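You operate a simulated robot arm through the tools that you are given. There is no shell and no other tool. Be economical: measure what you need, move in short steps, check, and stop when the job is done.

You run a simulated robot arm. Do the job below in one go: nothing can be reset, and whatever is moved stays where it is left.

## Task
Take the bar stub with the largest size on its label from the fitting bench top and put it on top of the chain lock card.
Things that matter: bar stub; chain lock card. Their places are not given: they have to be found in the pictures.

The check looks at the end state, three seconds after you hand in, the way a careful person would. Anything else that was tipped, shoved, dropped, spilled or broken makes it a failure.

## Robot
A 6-joint arm with a two-finger parallel gripper, fixed in place. Base frame: the origin is at the foot of the arm, x ahead of it, y to its left, z up; the work surface is at about z = 820. Units: mm, degrees, N and s.
With the tool pointing down near the work surface it reaches from about 260 to 680 mm from the base axis. Its first joint turns from -66.0 to 66.0 degrees. Payload 2.9 kg.
The TCP is the grasp point between the finger pads, 30 mm short of the fingertips. In the tool frame z runs along the fingers and y along their closing line. The gripper opens to 110 mm. The fingers are 20 mm wide and 10 mm thick; the gripper's body (48 by 112 mm) begins 55 mm behind the TCP.
Orientation is that of the tool frame in the base frame, as a unit quaternion [x, y, z, w]. With the fingers straight down and closing along the base's y, the tool's x points along the base's -x, its y along +y and its z along -z.

## Interface
- The arm moves only by the tool drive_tool. Its argument "deltas" is a list of rows, each a list of 7 numbers: the shift along the tool's x, y, z in units of 200 mm (1.0 is 200 mm), then the turn, a rotation vector about the tool's x, y, z in units of 180 degrees (1.0 is 180 degrees), then the gripper command, from -1 (shut) to 1 (fully open), values between in proportion. In form: [[x, y, z, wx, wy, wz, grip], ...]. A call has 1 to 8 rows; each row is the pose to reach, as a shift and turn from the pose commanded when the call began, along the tool's axes at that moment. A call with a number of a shift or a turn outside -1 to 1 is refused whole. Each row takes 0.2 s and may step no farther than 50 mm and 8.6 degrees from the row before; otherwise, or with a gripper value out of range, the whole call is refused. A pose out of reach is approached as far as the arm can. The call stops where the force on the tool passes 40 N (or 10 N more than at its start, if that is more) or the arm is blocked; 0.2 s more then pass. Each finger travels about 108 mm/s and halts on what it meets, pressing with about 24 N; the grip force reading is that of the motor and also rises with nothing between the fingers. The clock runs only during rows and for 0.2 s after the last one: add rows that repeat a pose to give the fingers time. The reply holds the time, the measured pose of the TCP, the force on the tool along the base axes, the opening and the grip force, in the units named above and with some noise.
- Cameras (640 x 400 px; columns grow to the right, rows downward): "scene" is fixed at [57.5, 418.7, 1390.5]; the picture's right is [-0.91, -0.41, 0.00], its down [-0.21, 0.47, -0.86] and it looks along [0.36, -0.78, -0.51] (base axes); focal length 334 px, centre (320, 200). "wrist" rides on the gripper at [-36, 0, -57] in the tool frame; the picture's right is [0.00, -1.00, 0.00], its down [0.97, 0.00, -0.24] and it looks along [0.24, 0.00, 0.97] (tool axes); focal length 218 px, centre (320, 200).
- get_image(camera): a new picture of that camera. It takes no simulated time.
- locate(camera, pixels): there is no depth. For up to 12 entries [column, row, z] of the newest picture of that camera ("zoom" is the newest enlarged one), the place [x, y] in the base frame at which the ray of that pixel passes the height z, good to about 2 mm. It takes no simulated time.
- close_up(camera, box): a new picture of the part [left, top, right, bottom] of that camera's present view, enlarged. It takes no simulated time.
- sign_off(): hands the job in; it is judged then, once.

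Work in short steps. Measure before you move; look again where a grasp or a placing could have gone wrong, and mend it. You have 60 turns and 26 pictures in all, those below and enlarged ones among them. Open the gripper and draw the arm clear of the work before you hand the job in, unless the task says otherwise; then end with one line.

The tools are called after ">>>" by a JSON object that holds its "op" and its "data". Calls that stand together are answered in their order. drive_tool: Moves the arm, as the interface text tells. Its arguments: {"type":"object","properties":{"deltas":{"type":"array"}},"required":["deltas"]} The other tools are called the same way: get_image (camera) takes a picture; locate (camera, pixels) gives the place at which the rays of pixels pass given heights; close_up (camera, box) takes an enlarged picture of a part of a camera's view; sign_off () hands the job in.

At the start:

```text
clock: 0.0
tool_pos: [346.8, -85.4, 1105.5]
tool_rot: [0.0, 1.0, 0.0, 0.0]
force: [-0.1, -0.5, -0.7]
width: 110.0
grip_force: 0.0
```

scene: 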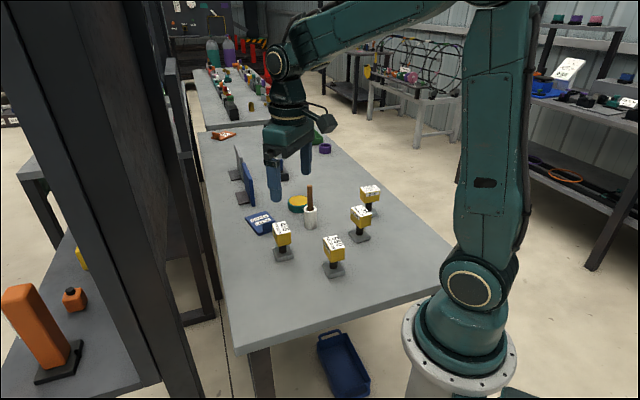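
wrist: 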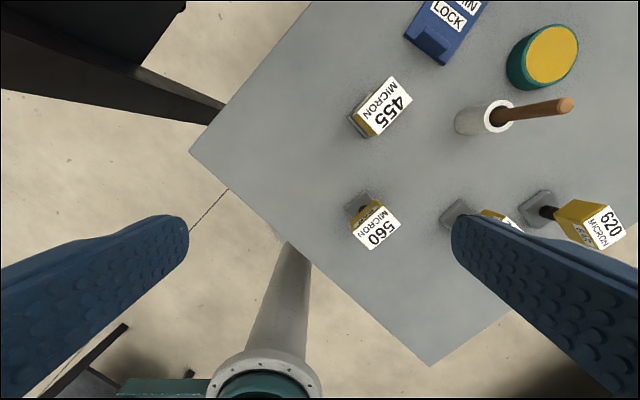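

Four yellow-topped stubs are visible: 455, 560, 620 and one hidden behind the finger in the wrist view. I'll enlarge the scene view to read the labels and the card.

>>> {"op": "close_up", "data": {"camera": "scene", "box": [230, 170, 400, 290]}}

>>> {"op": "close_up", "data": {"camera": "wrist", "box": [320, 0, 640, 270]}}

```text
3.33 times, centred on (315, 230) of scene
```

zoom: 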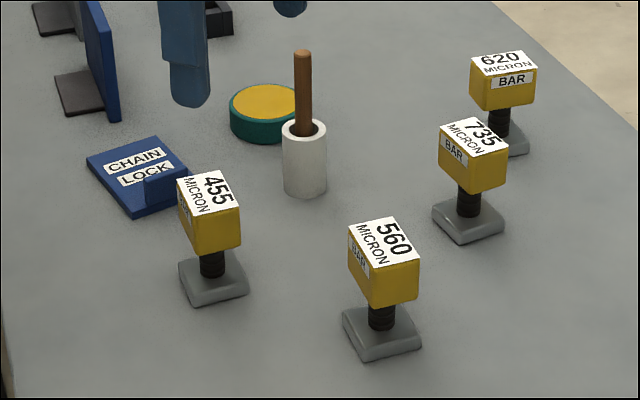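

```text
1.48 times, centred on (480, 135) of wrist
```

zoom: 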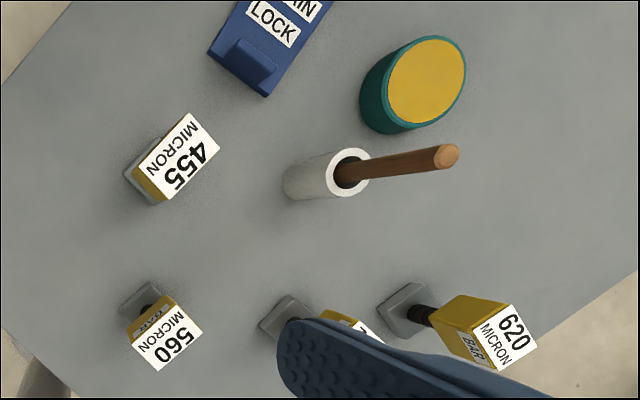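

The stubs read 455, 560, 735, 620, so 735 is the target, at about (360,222) in the scene. The chain lock card is at about (260,223). I'll locate their corners at several heights.

>>> {"op": "locate", "data": {"camera": "scene", "pixels": [[348.6, 234, 825], [359.1, 242.5, 825], [370.6, 236, 825], [350.1, 206.3, 890], [361.5, 205.1, 890], [371.5, 214.1, 890], [359.4, 218.9, 890], [350.1, 206.3, 910], [371.5, 214.1, 910], [245, 217.1, 828], [265.5, 211.1, 828], [260, 235.1, 828]]}}

>>> {"op": "locate", "data": {"camera": "wrist", "pixels": [[440, 215, 830], [458, 198, 830], [497, 219, 900], [476, 197, 830], [500, 230, 900], [545, 190, 830], [403, 35, 830], [443, 65, 830], [360, 100, 830]]}}

```text
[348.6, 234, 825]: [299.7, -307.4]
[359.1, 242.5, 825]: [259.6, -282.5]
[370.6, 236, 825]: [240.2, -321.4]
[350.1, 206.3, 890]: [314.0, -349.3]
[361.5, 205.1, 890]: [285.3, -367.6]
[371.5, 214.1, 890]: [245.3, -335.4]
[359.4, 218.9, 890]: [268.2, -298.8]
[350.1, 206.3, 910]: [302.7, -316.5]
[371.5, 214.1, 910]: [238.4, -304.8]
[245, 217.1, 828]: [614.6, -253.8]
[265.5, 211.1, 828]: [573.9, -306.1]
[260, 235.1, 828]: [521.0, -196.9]
```

```text
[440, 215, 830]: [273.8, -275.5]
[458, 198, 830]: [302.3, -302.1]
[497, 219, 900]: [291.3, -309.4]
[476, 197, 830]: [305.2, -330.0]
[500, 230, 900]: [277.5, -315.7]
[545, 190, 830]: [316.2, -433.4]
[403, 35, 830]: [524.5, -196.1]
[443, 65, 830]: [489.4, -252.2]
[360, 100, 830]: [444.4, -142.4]
```

735's base centres near (270,-312) with its top at about z 908. I'll move the wrist camera over it at the present height to get a clean look.

>>> {"op": "drive_tool", "data": {"deltas": [[0.057, -0.185, 0, 0, 0, 0, 1], [0.114, -0.37, 0, 0, 0, 0, 1], [0.171, -0.555, 0, 0, 0, 0, 1], [0.228, -0.74, 0, 0, 0, 0, 1], [0.285, -0.925, 0, 0, 0, 0, 1], [0.285, -0.925, 0, 0, 0, 0, 1]]}}

>>> {"op": "get_image", "data": {"camera": "wrist"}}

```text
clock: 1.4
tool_pos: [289.1, -269.4, 1104.8]
tool_rot: [0.001, 1.0, 0.0, 0.0]
force: [-0.8, -0.2, 0.1]
width: 110.1
grip_force: 0.0
```

```text
21 pictures are left
```

wrist: 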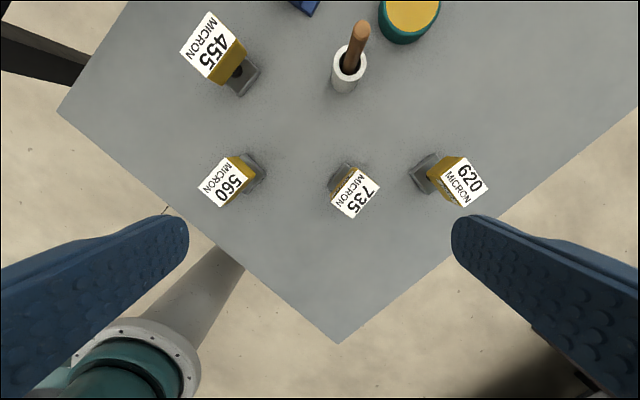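

Now 735 is at about (354,192), with 560 at (235,180) and 620 at (455,178). I'll enlarge for corners.

>>> {"op": "close_up", "data": {"camera": "wrist", "box": [290, 140, 420, 230]}}

```text
4.44 times, centred on (355, 185) of wrist
```

zoom: 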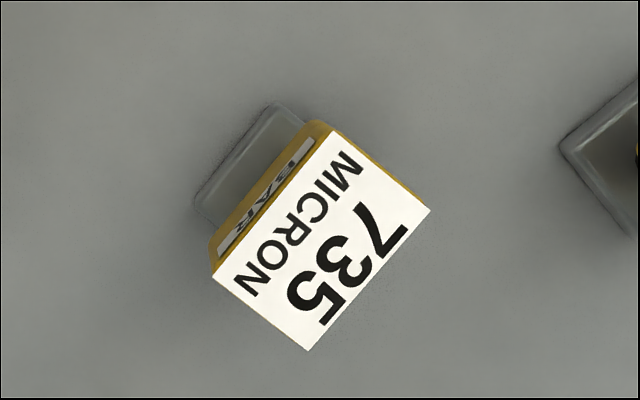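

Top corners in the zoom are (330,130), (432,210), (307,351), (212,272); base corners (275,103), (195,205).

>>> {"op": "locate", "data": {"camera": "zoom", "pixels": [[330, 130, 908], [432, 210, 908], [307, 351, 908], [212, 272, 908], [275, 103, 827], [195, 203, 827], [330, 130, 900], [307, 351, 900], [560, 145, 827], [637, 238, 827]]}}

>>> {"op": "locate", "data": {"camera": "wrist", "pixels": [[440, 166, 908], [473, 157, 908], [487, 184, 908], [462, 207, 908], [228, 157, 908], [248, 178, 908], [206, 189, 908]]}}

```text
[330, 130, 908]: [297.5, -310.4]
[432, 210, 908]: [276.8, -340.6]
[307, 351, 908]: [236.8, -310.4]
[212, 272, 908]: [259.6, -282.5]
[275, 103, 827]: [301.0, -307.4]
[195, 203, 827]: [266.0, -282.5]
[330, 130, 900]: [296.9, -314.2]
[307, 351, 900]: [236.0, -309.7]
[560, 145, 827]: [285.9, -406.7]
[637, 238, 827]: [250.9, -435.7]
```

```text
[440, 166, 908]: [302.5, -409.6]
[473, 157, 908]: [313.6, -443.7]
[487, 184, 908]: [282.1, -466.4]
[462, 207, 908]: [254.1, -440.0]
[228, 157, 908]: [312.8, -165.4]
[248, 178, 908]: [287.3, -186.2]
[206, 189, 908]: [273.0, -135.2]
```

The top is 36 by 48 mm, centred at (267.7,-311), with the short side along 53°. I'll move above it, yaw the tool +36.8° so it closes on the short side, and drop to z≈985 before checking.

>>> {"op": "drive_tool", "data": {"deltas": [[0.022, -0.041, 0.12, 0, 0, 0.0409, 0.6], [0.044, -0.082, 0.24, 0, 0, 0.0818, 0.6], [0.066, -0.123, 0.36, 0, 0, 0.1227, 0.6], [0.088, -0.164, 0.48, 0, 0, 0.1636, 0.6], [0.11, -0.204, 0.6, 0, 0, 0.2044, 0.6], [0.11, -0.204, 0.6, 0, 0, 0.2044, 0.6]]}}

>>> {"op": "get_image", "data": {"camera": "wrist"}}

```text
clock: 2.8
tool_pos: [269.5, -312.1, 985.7]
tool_rot: [0.316, 0.949, 0.0, 0.0]
force: [0.4, -0.4, 0.0]
width: 87.8
grip_force: 0.0
```

```text
19 pictures are left
```

wrist: 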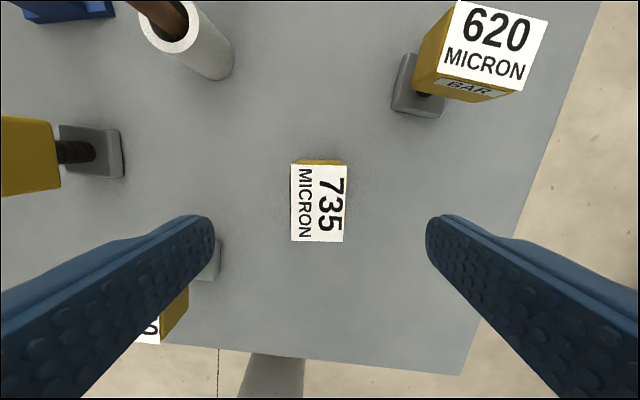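

The block looks square to the tool, with top corners (291,164), (348,166), (344,242), (291,241). I'll check its centre against the TCP.

>>> {"op": "locate", "data": {"camera": "wrist", "pixels": [[291, 164, 908], [348, 166, 908], [344, 242, 908], [291, 241, 908], [318, 203, 908]]}}

```text
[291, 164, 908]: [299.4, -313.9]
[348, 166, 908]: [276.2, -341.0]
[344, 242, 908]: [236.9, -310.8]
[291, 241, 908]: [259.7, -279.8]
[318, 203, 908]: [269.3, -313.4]
```

The centre reads (268,-311.5), within 2 mm of the TCP. I'll descend 97 mm to z≈888 with the gripper open.

>>> {"op": "drive_tool", "data": {"deltas": [[0, 0, 0.12, 0, 0, 0, 0.6], [0, 0, 0.24, 0, 0, 0, 0.6], [0, 0, 0.36, 0, 0, 0, 0.6], [0, 0, 0.44, 0, 0, 0, 0.6], [0, 0, 0.485, 0, 0, 0, 0.6]]}}

>>> {"op": "close_up", "data": {"camera": "scene", "box": [300, 160, 420, 260]}}

```text
clock: 4.0
tool_pos: [268.0, -310.5, 888.5]
tool_rot: [0.315, 0.949, 0.001, 0.0]
force: [0.6, -0.7, 0.1]
width: 87.8
grip_force: 0.0
```

```text
4.00 times, centred on (360, 210) of scene
```

zoom: 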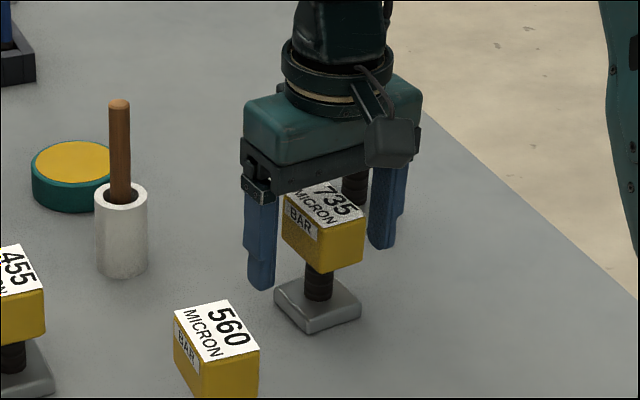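

The fingers straddle the yellow block cleanly. I'll close and hold.

>>> {"op": "drive_tool", "data": {"deltas": [[0, 0, 0, 0, 0, 0, -1], [0, 0, 0, 0, 0, 0, -1], [0, 0, 0, 0, 0, 0, -1], [0, 0, 0, 0, 0, 0, -1], [0, 0, 0, 0, 0, 0, -1]]}}

```text
clock: 5.2
tool_pos: [267.6, -310.3, 888.0]
tool_rot: [0.316, 0.949, 0.001, 0.001]
force: [-0.7, -0.9, 0.3]
width: 35.7
grip_force: 24.0
```

The block is held at 35.7 mm and 24 N. I'll lift straight up 190 mm.

>>> {"op": "drive_tool", "data": {"deltas": [[0, 0, -0.05, 0, 0, 0, -1], [0, 0, -0.2, 0, 0, 0, -1], [0, 0, -0.35, 0, 0, 0, -1], [0, 0, -0.5, 0, 0, 0, -1], [0, 0, -0.65, 0, 0, 0, -1], [0, 0, -0.8, 0, 0, 0, -1], [0, 0, -0.95, 0, 0, 0, -1]]}}

>>> {"op": "close_up", "data": {"camera": "scene", "box": [230, 80, 420, 250]}}

```text
clock: 6.8
tool_pos: [267.2, -312.3, 1079.3]
tool_rot: [0.315, 0.949, 0.0, 0.0]
force: [-0.5, 0.3, -2.5]
width: 35.8
grip_force: 24.3
```

```text
2.35 times, centred on (325, 165) of scene
```

zoom: 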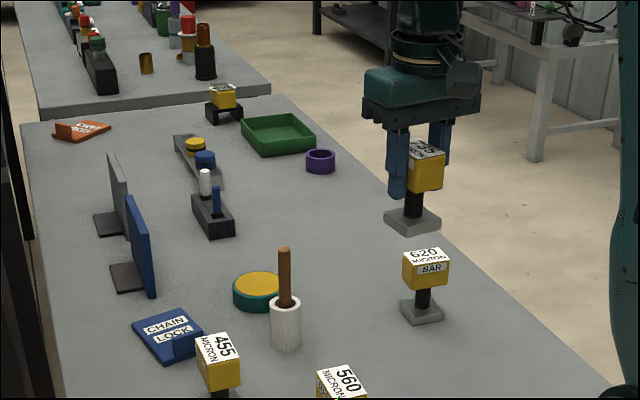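

The stub is lifted safely, but another yellow object has come into view at about (283,134) in the scene, and an orange card at about (247,132). I need to read both before going on.

>>> {"op": "close_up", "data": {"camera": "scene", "box": [205, 115, 305, 175]}}

```text
6.40 times, centred on (255, 145) of scene
```

zoom: 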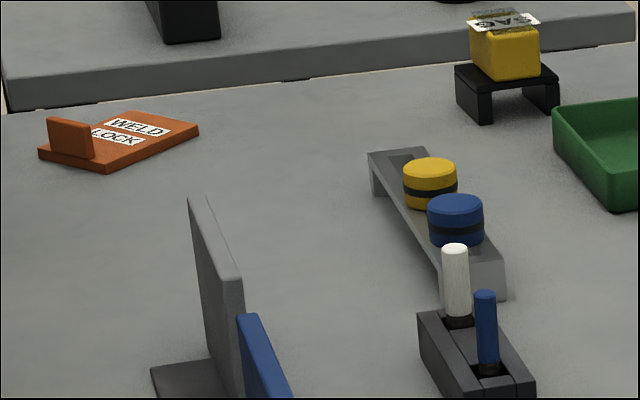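

That one is a "SAC…" item on a stand and the orange card is "WELD LOCK", so neither applies. I'll carry 735 at this height to about (520,-258), short of the card, and look down.

>>> {"op": "drive_tool", "data": {"deltas": [[-0.122, 0.139, 0, 0, 0, 0, -1], [-0.244, 0.278, 0, 0, 0, 0, -1], [-0.366, 0.417, 0, 0, 0, 0, -1], [-0.487, 0.556, 0, 0, 0, 0, -1], [-0.609, 0.695, 0, 0, 0, 0, -1], [-0.731, 0.834, 0, 0, 0, 0, -1], [-0.8525, 0.973, 0, 0, 0, 0, -1], [-0.8525, 0.973, 0, 0, 0, 0, -1]]}}

>>> {"op": "get_image", "data": {"camera": "wrist"}}

>>> {"op": "get_image", "data": {"camera": "scene"}}

```text
clock: 8.6
tool_pos: [520.4, -258.9, 1078.2]
tool_rot: [0.316, 0.949, 0.001, 0.0]
force: [-0.1, 0.1, -3.5]
width: 35.9
grip_force: 24.2
```

```text
15 pictures are left
```

wrist: 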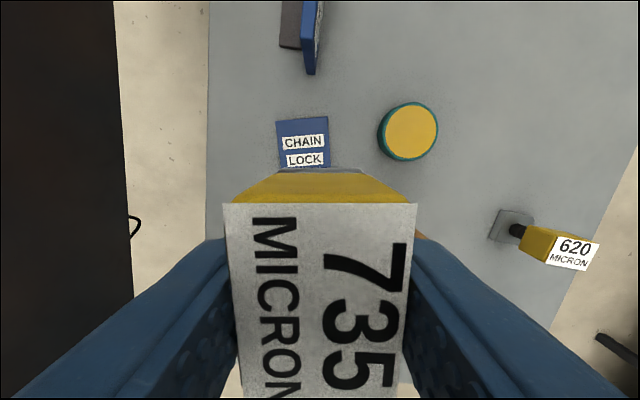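

```text
14 pictures are left
```

scene: 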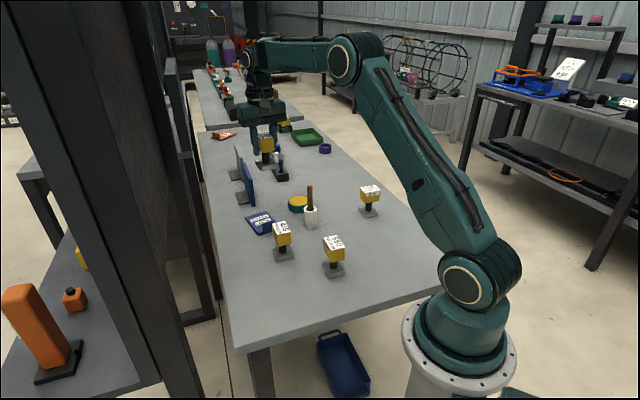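

The card's far edge shows at (276,122)-(328,117), nearly aligned with the tool, and the scene view of the card is clear. I'll enlarge both.

>>> {"op": "close_up", "data": {"camera": "wrist", "box": [250, 90, 450, 180]}}

>>> {"op": "locate", "data": {"camera": "wrist", "pixels": [[276, 122, 828], [328, 117, 828], [280, 167, 828], [329, 166, 828], [276, 122, 822], [328, 117, 822], [312, 75, 822], [304, 150, 828], [283, 140, 828], [325, 135, 828], [286, 167, 828]]}}

>>> {"op": "close_up", "data": {"camera": "scene", "box": [230, 150, 330, 250]}}

```text
3.20 times, centred on (350, 135) of wrist
```

zoom: 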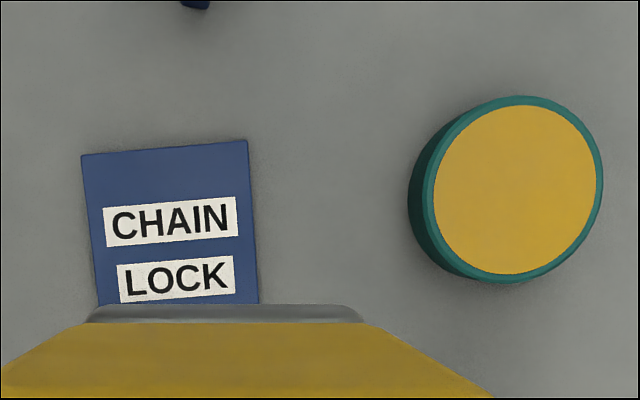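

```text
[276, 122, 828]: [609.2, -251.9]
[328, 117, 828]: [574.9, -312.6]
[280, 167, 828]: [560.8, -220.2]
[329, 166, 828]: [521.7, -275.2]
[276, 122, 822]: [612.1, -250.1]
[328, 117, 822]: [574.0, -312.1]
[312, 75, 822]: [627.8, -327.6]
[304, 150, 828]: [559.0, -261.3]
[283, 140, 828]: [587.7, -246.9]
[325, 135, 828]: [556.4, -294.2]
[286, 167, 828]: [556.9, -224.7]
```

```text
4.00 times, centred on (280, 200) of scene
```

zoom: 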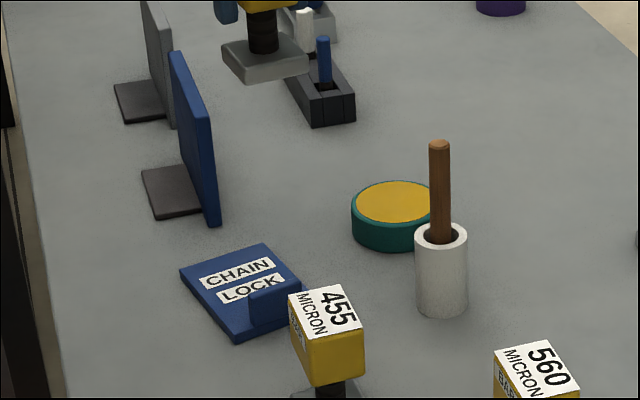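

The card's far corners are (610.5,-251.5) and (574.5,-312), about 70 by 105 mm, with the lug on its near edge. The free area centres at about (553,-258), with its width axis at 59°. I'll move there, yaw -5.8° to align, and come down to z≈930, leaving about 34 mm of clearance.

>>> {"op": "drive_tool", "data": {"deltas": [[-0.066, 0.05, 0, 0, 0, -0.016, -1], [-0.131, 0.1, 0, 0, 0, -0.032, -1], [-0.131, 0.1, 0.15, 0, 0, -0.032, -1], [-0.131, 0.1, 0.3, 0, 0, -0.032, -1], [-0.131, 0.1, 0.45, 0, 0, -0.032, -1], [-0.131, 0.1, 0.6, 0, 0, -0.032, -1], [-0.131, 0.1, 0.74, 0, 0, -0.032, -1], [-0.131, 0.1, 0.74, 0, 0, -0.032, -1]]}}

>>> {"op": "close_up", "data": {"camera": "scene", "box": [220, 140, 340, 260]}}

>>> {"op": "get_image", "data": {"camera": "wrist"}}

```text
clock: 10.4
tool_pos: [551.3, -258.0, 931.2]
tool_rot: [0.268, 0.963, 0.001, 0.0]
force: [-0.1, -0.2, -2.9]
width: 36.1
grip_force: 24.3
```

```text
3.33 times, centred on (280, 200) of scene
```

zoom: 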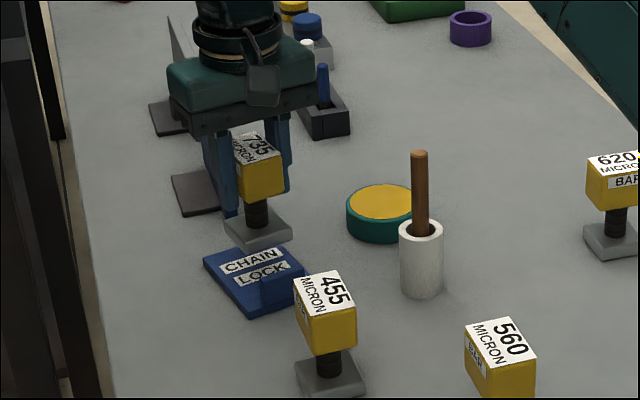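

```text
10 pictures are left
```

wrist: 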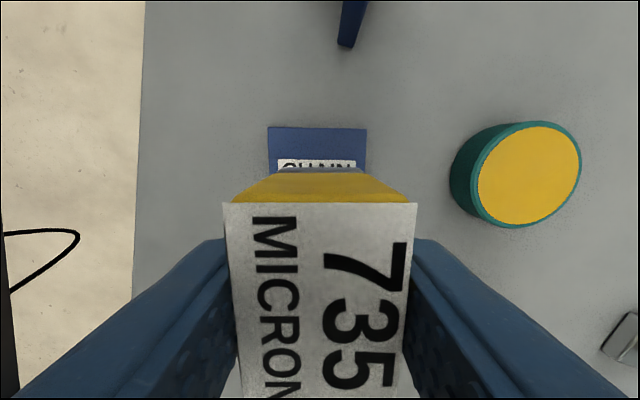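

The card's far edge (267,127)-(367,129) is now centred on the stub and parallel to it. I'll verify the distance from the far edge to the TCP.

>>> {"op": "locate", "data": {"camera": "wrist", "pixels": [[267, 127, 828], [367, 129, 828], [317, 128, 828], [317, 172, 828]]}}

```text
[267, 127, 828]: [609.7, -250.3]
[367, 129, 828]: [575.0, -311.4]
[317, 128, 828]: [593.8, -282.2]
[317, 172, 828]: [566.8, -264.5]
```

The far edge is 47 mm ahead, as planned. I'll descend to just above the expected contact (TCP≈896), with slow final steps.

>>> {"op": "drive_tool", "data": {"deltas": [[0, 0, 0.06, 0, 0, 0, -1], [0, 0, 0.12, 0, 0, 0, -1], [0, 0, 0.15, 0, 0, 0, -1], [0, 0, 0.16, 0, 0, 0, -1], [0, 0, 0.165, 0, 0, 0, -1], [0, 0, 0.165, 0, 0, 0, -1]]}}

>>> {"op": "close_up", "data": {"camera": "scene", "box": [235, 175, 315, 245]}}

```text
clock: 11.8
tool_pos: [551.8, -256.4, 895.7]
tool_rot: [0.268, 0.963, 0.0, 0.001]
force: [-0.5, 0.1, -1.8]
width: 35.7
grip_force: 24.2
```

```text
5.71 times, centred on (275, 210) of scene
```

zoom: 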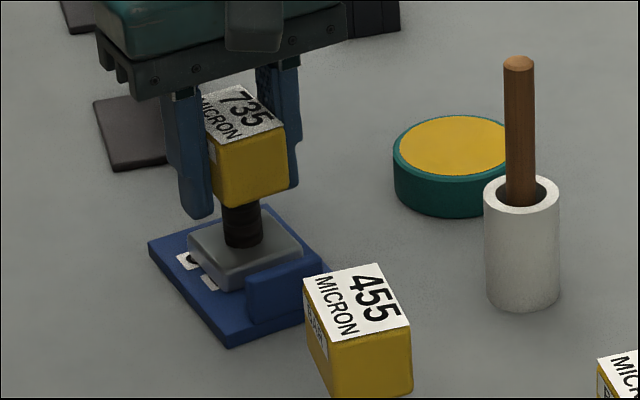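

The base is over the flat part of the card behind the lug. The force is -1.8 N against about -3 N hanging, so it's near contact and I'll creep down in 0.6 mm steps.

>>> {"op": "drive_tool", "data": {"deltas": [[0, 0, 0.003, 0, 0, 0, -1], [0, 0, 0.006, 0, 0, 0, -1], [0, 0, 0.006, 0, 0, 0, -1]]}}

```text
clock: 12.6
tool_pos: [553.3, -256.8, 897.2]
tool_rot: [0.268, 0.963, 0.001, 0.0]
force: [-2.0, 0.0, 3.4]
width: 35.7
grip_force: 23.8
```

Force turned to +3.4 N upward, so the stub is resting on the card. I'll open the fingers moderately (tin and 455 are nearby) and hold.

>>> {"op": "drive_tool", "data": {"deltas": [[0, 0, 0, 0, 0, 0, -0.1], [0, 0, 0, 0, 0, 0, 0.2], [0, 0, 0, 0, 0, 0, 0.2], [0, 0, 0, 0, 0, 0, 0.2]]}}

>>> {"op": "close_up", "data": {"camera": "scene", "box": [235, 175, 315, 245]}}

```text
clock: 13.6
tool_pos: [554.5, -256.8, 897.9]
tool_rot: [0.268, 0.963, 0.001, 0.0]
force: [0.4, -0.6, -0.2]
width: 66.1
grip_force: 0.1
```

```text
5.71 times, centred on (275, 210) of scene
```

zoom: 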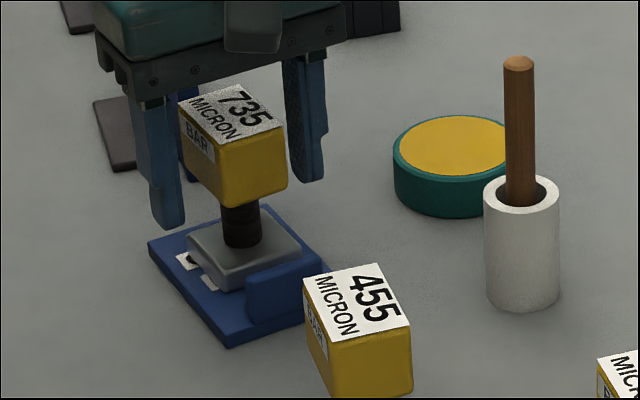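

The stub stands upright on the card and the fingers are clear of it. I'll draw straight up 190 mm.

>>> {"op": "drive_tool", "data": {"deltas": [[0, 0, -0.08, 0, 0, 0, 0.2], [0, 0, -0.2, 0, 0, 0, 0.2], [0, 0, -0.35, 0, 0, 0, 0.2], [0, 0, -0.5, 0, 0, 0, 0.2], [0, 0, -0.65, 0, 0, 0, 0.2], [0, 0, -0.8, 0, 0, 0, 0.2], [0, 0, -0.95, 0, 0, 0, 0.2]]}}

>>> {"op": "close_up", "data": {"camera": "scene", "box": [220, 140, 390, 290]}}

>>> {"op": "get_image", "data": {"camera": "wrist"}}

```text
clock: 15.2
tool_pos: [554.6, -256.6, 1086.9]
tool_rot: [0.268, 0.963, 0.0, 0.0]
force: [0.1, -0.4, 0.0]
width: 66.1
grip_force: 0.1
```

```text
2.67 times, centred on (305, 215) of scene
```

zoom: 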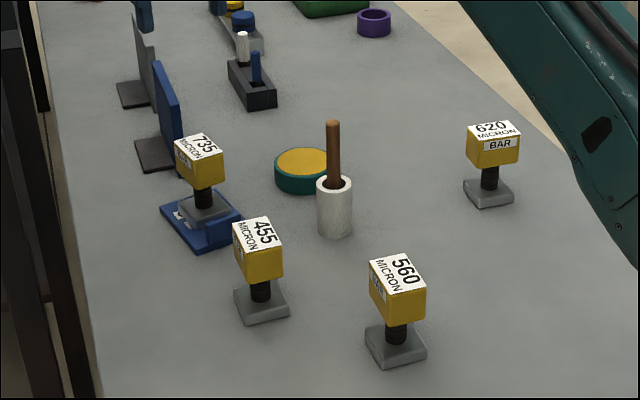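

```text
6 pictures are left
```

wrist: 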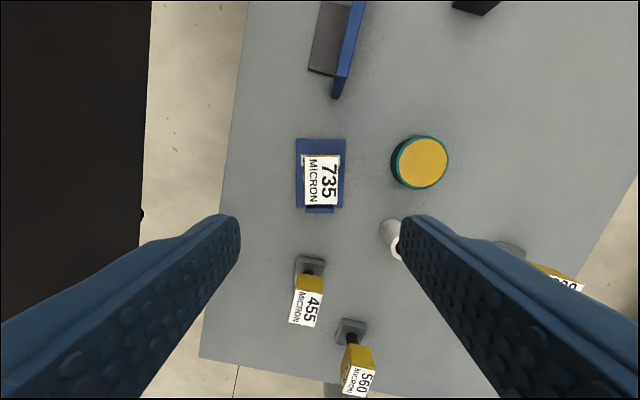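

The 735 stub stands upright and well inside the card. Everything else is where it was and the arm is clear, so I'm handing in.

>>> {"op": "sign_off", "data": {}}

```text
The job is handed in.
```

The 735 micron bar stub, the largest label I could read on the bench, is standing upright on the chain lock card; nothing else was moved and the job is handed in.
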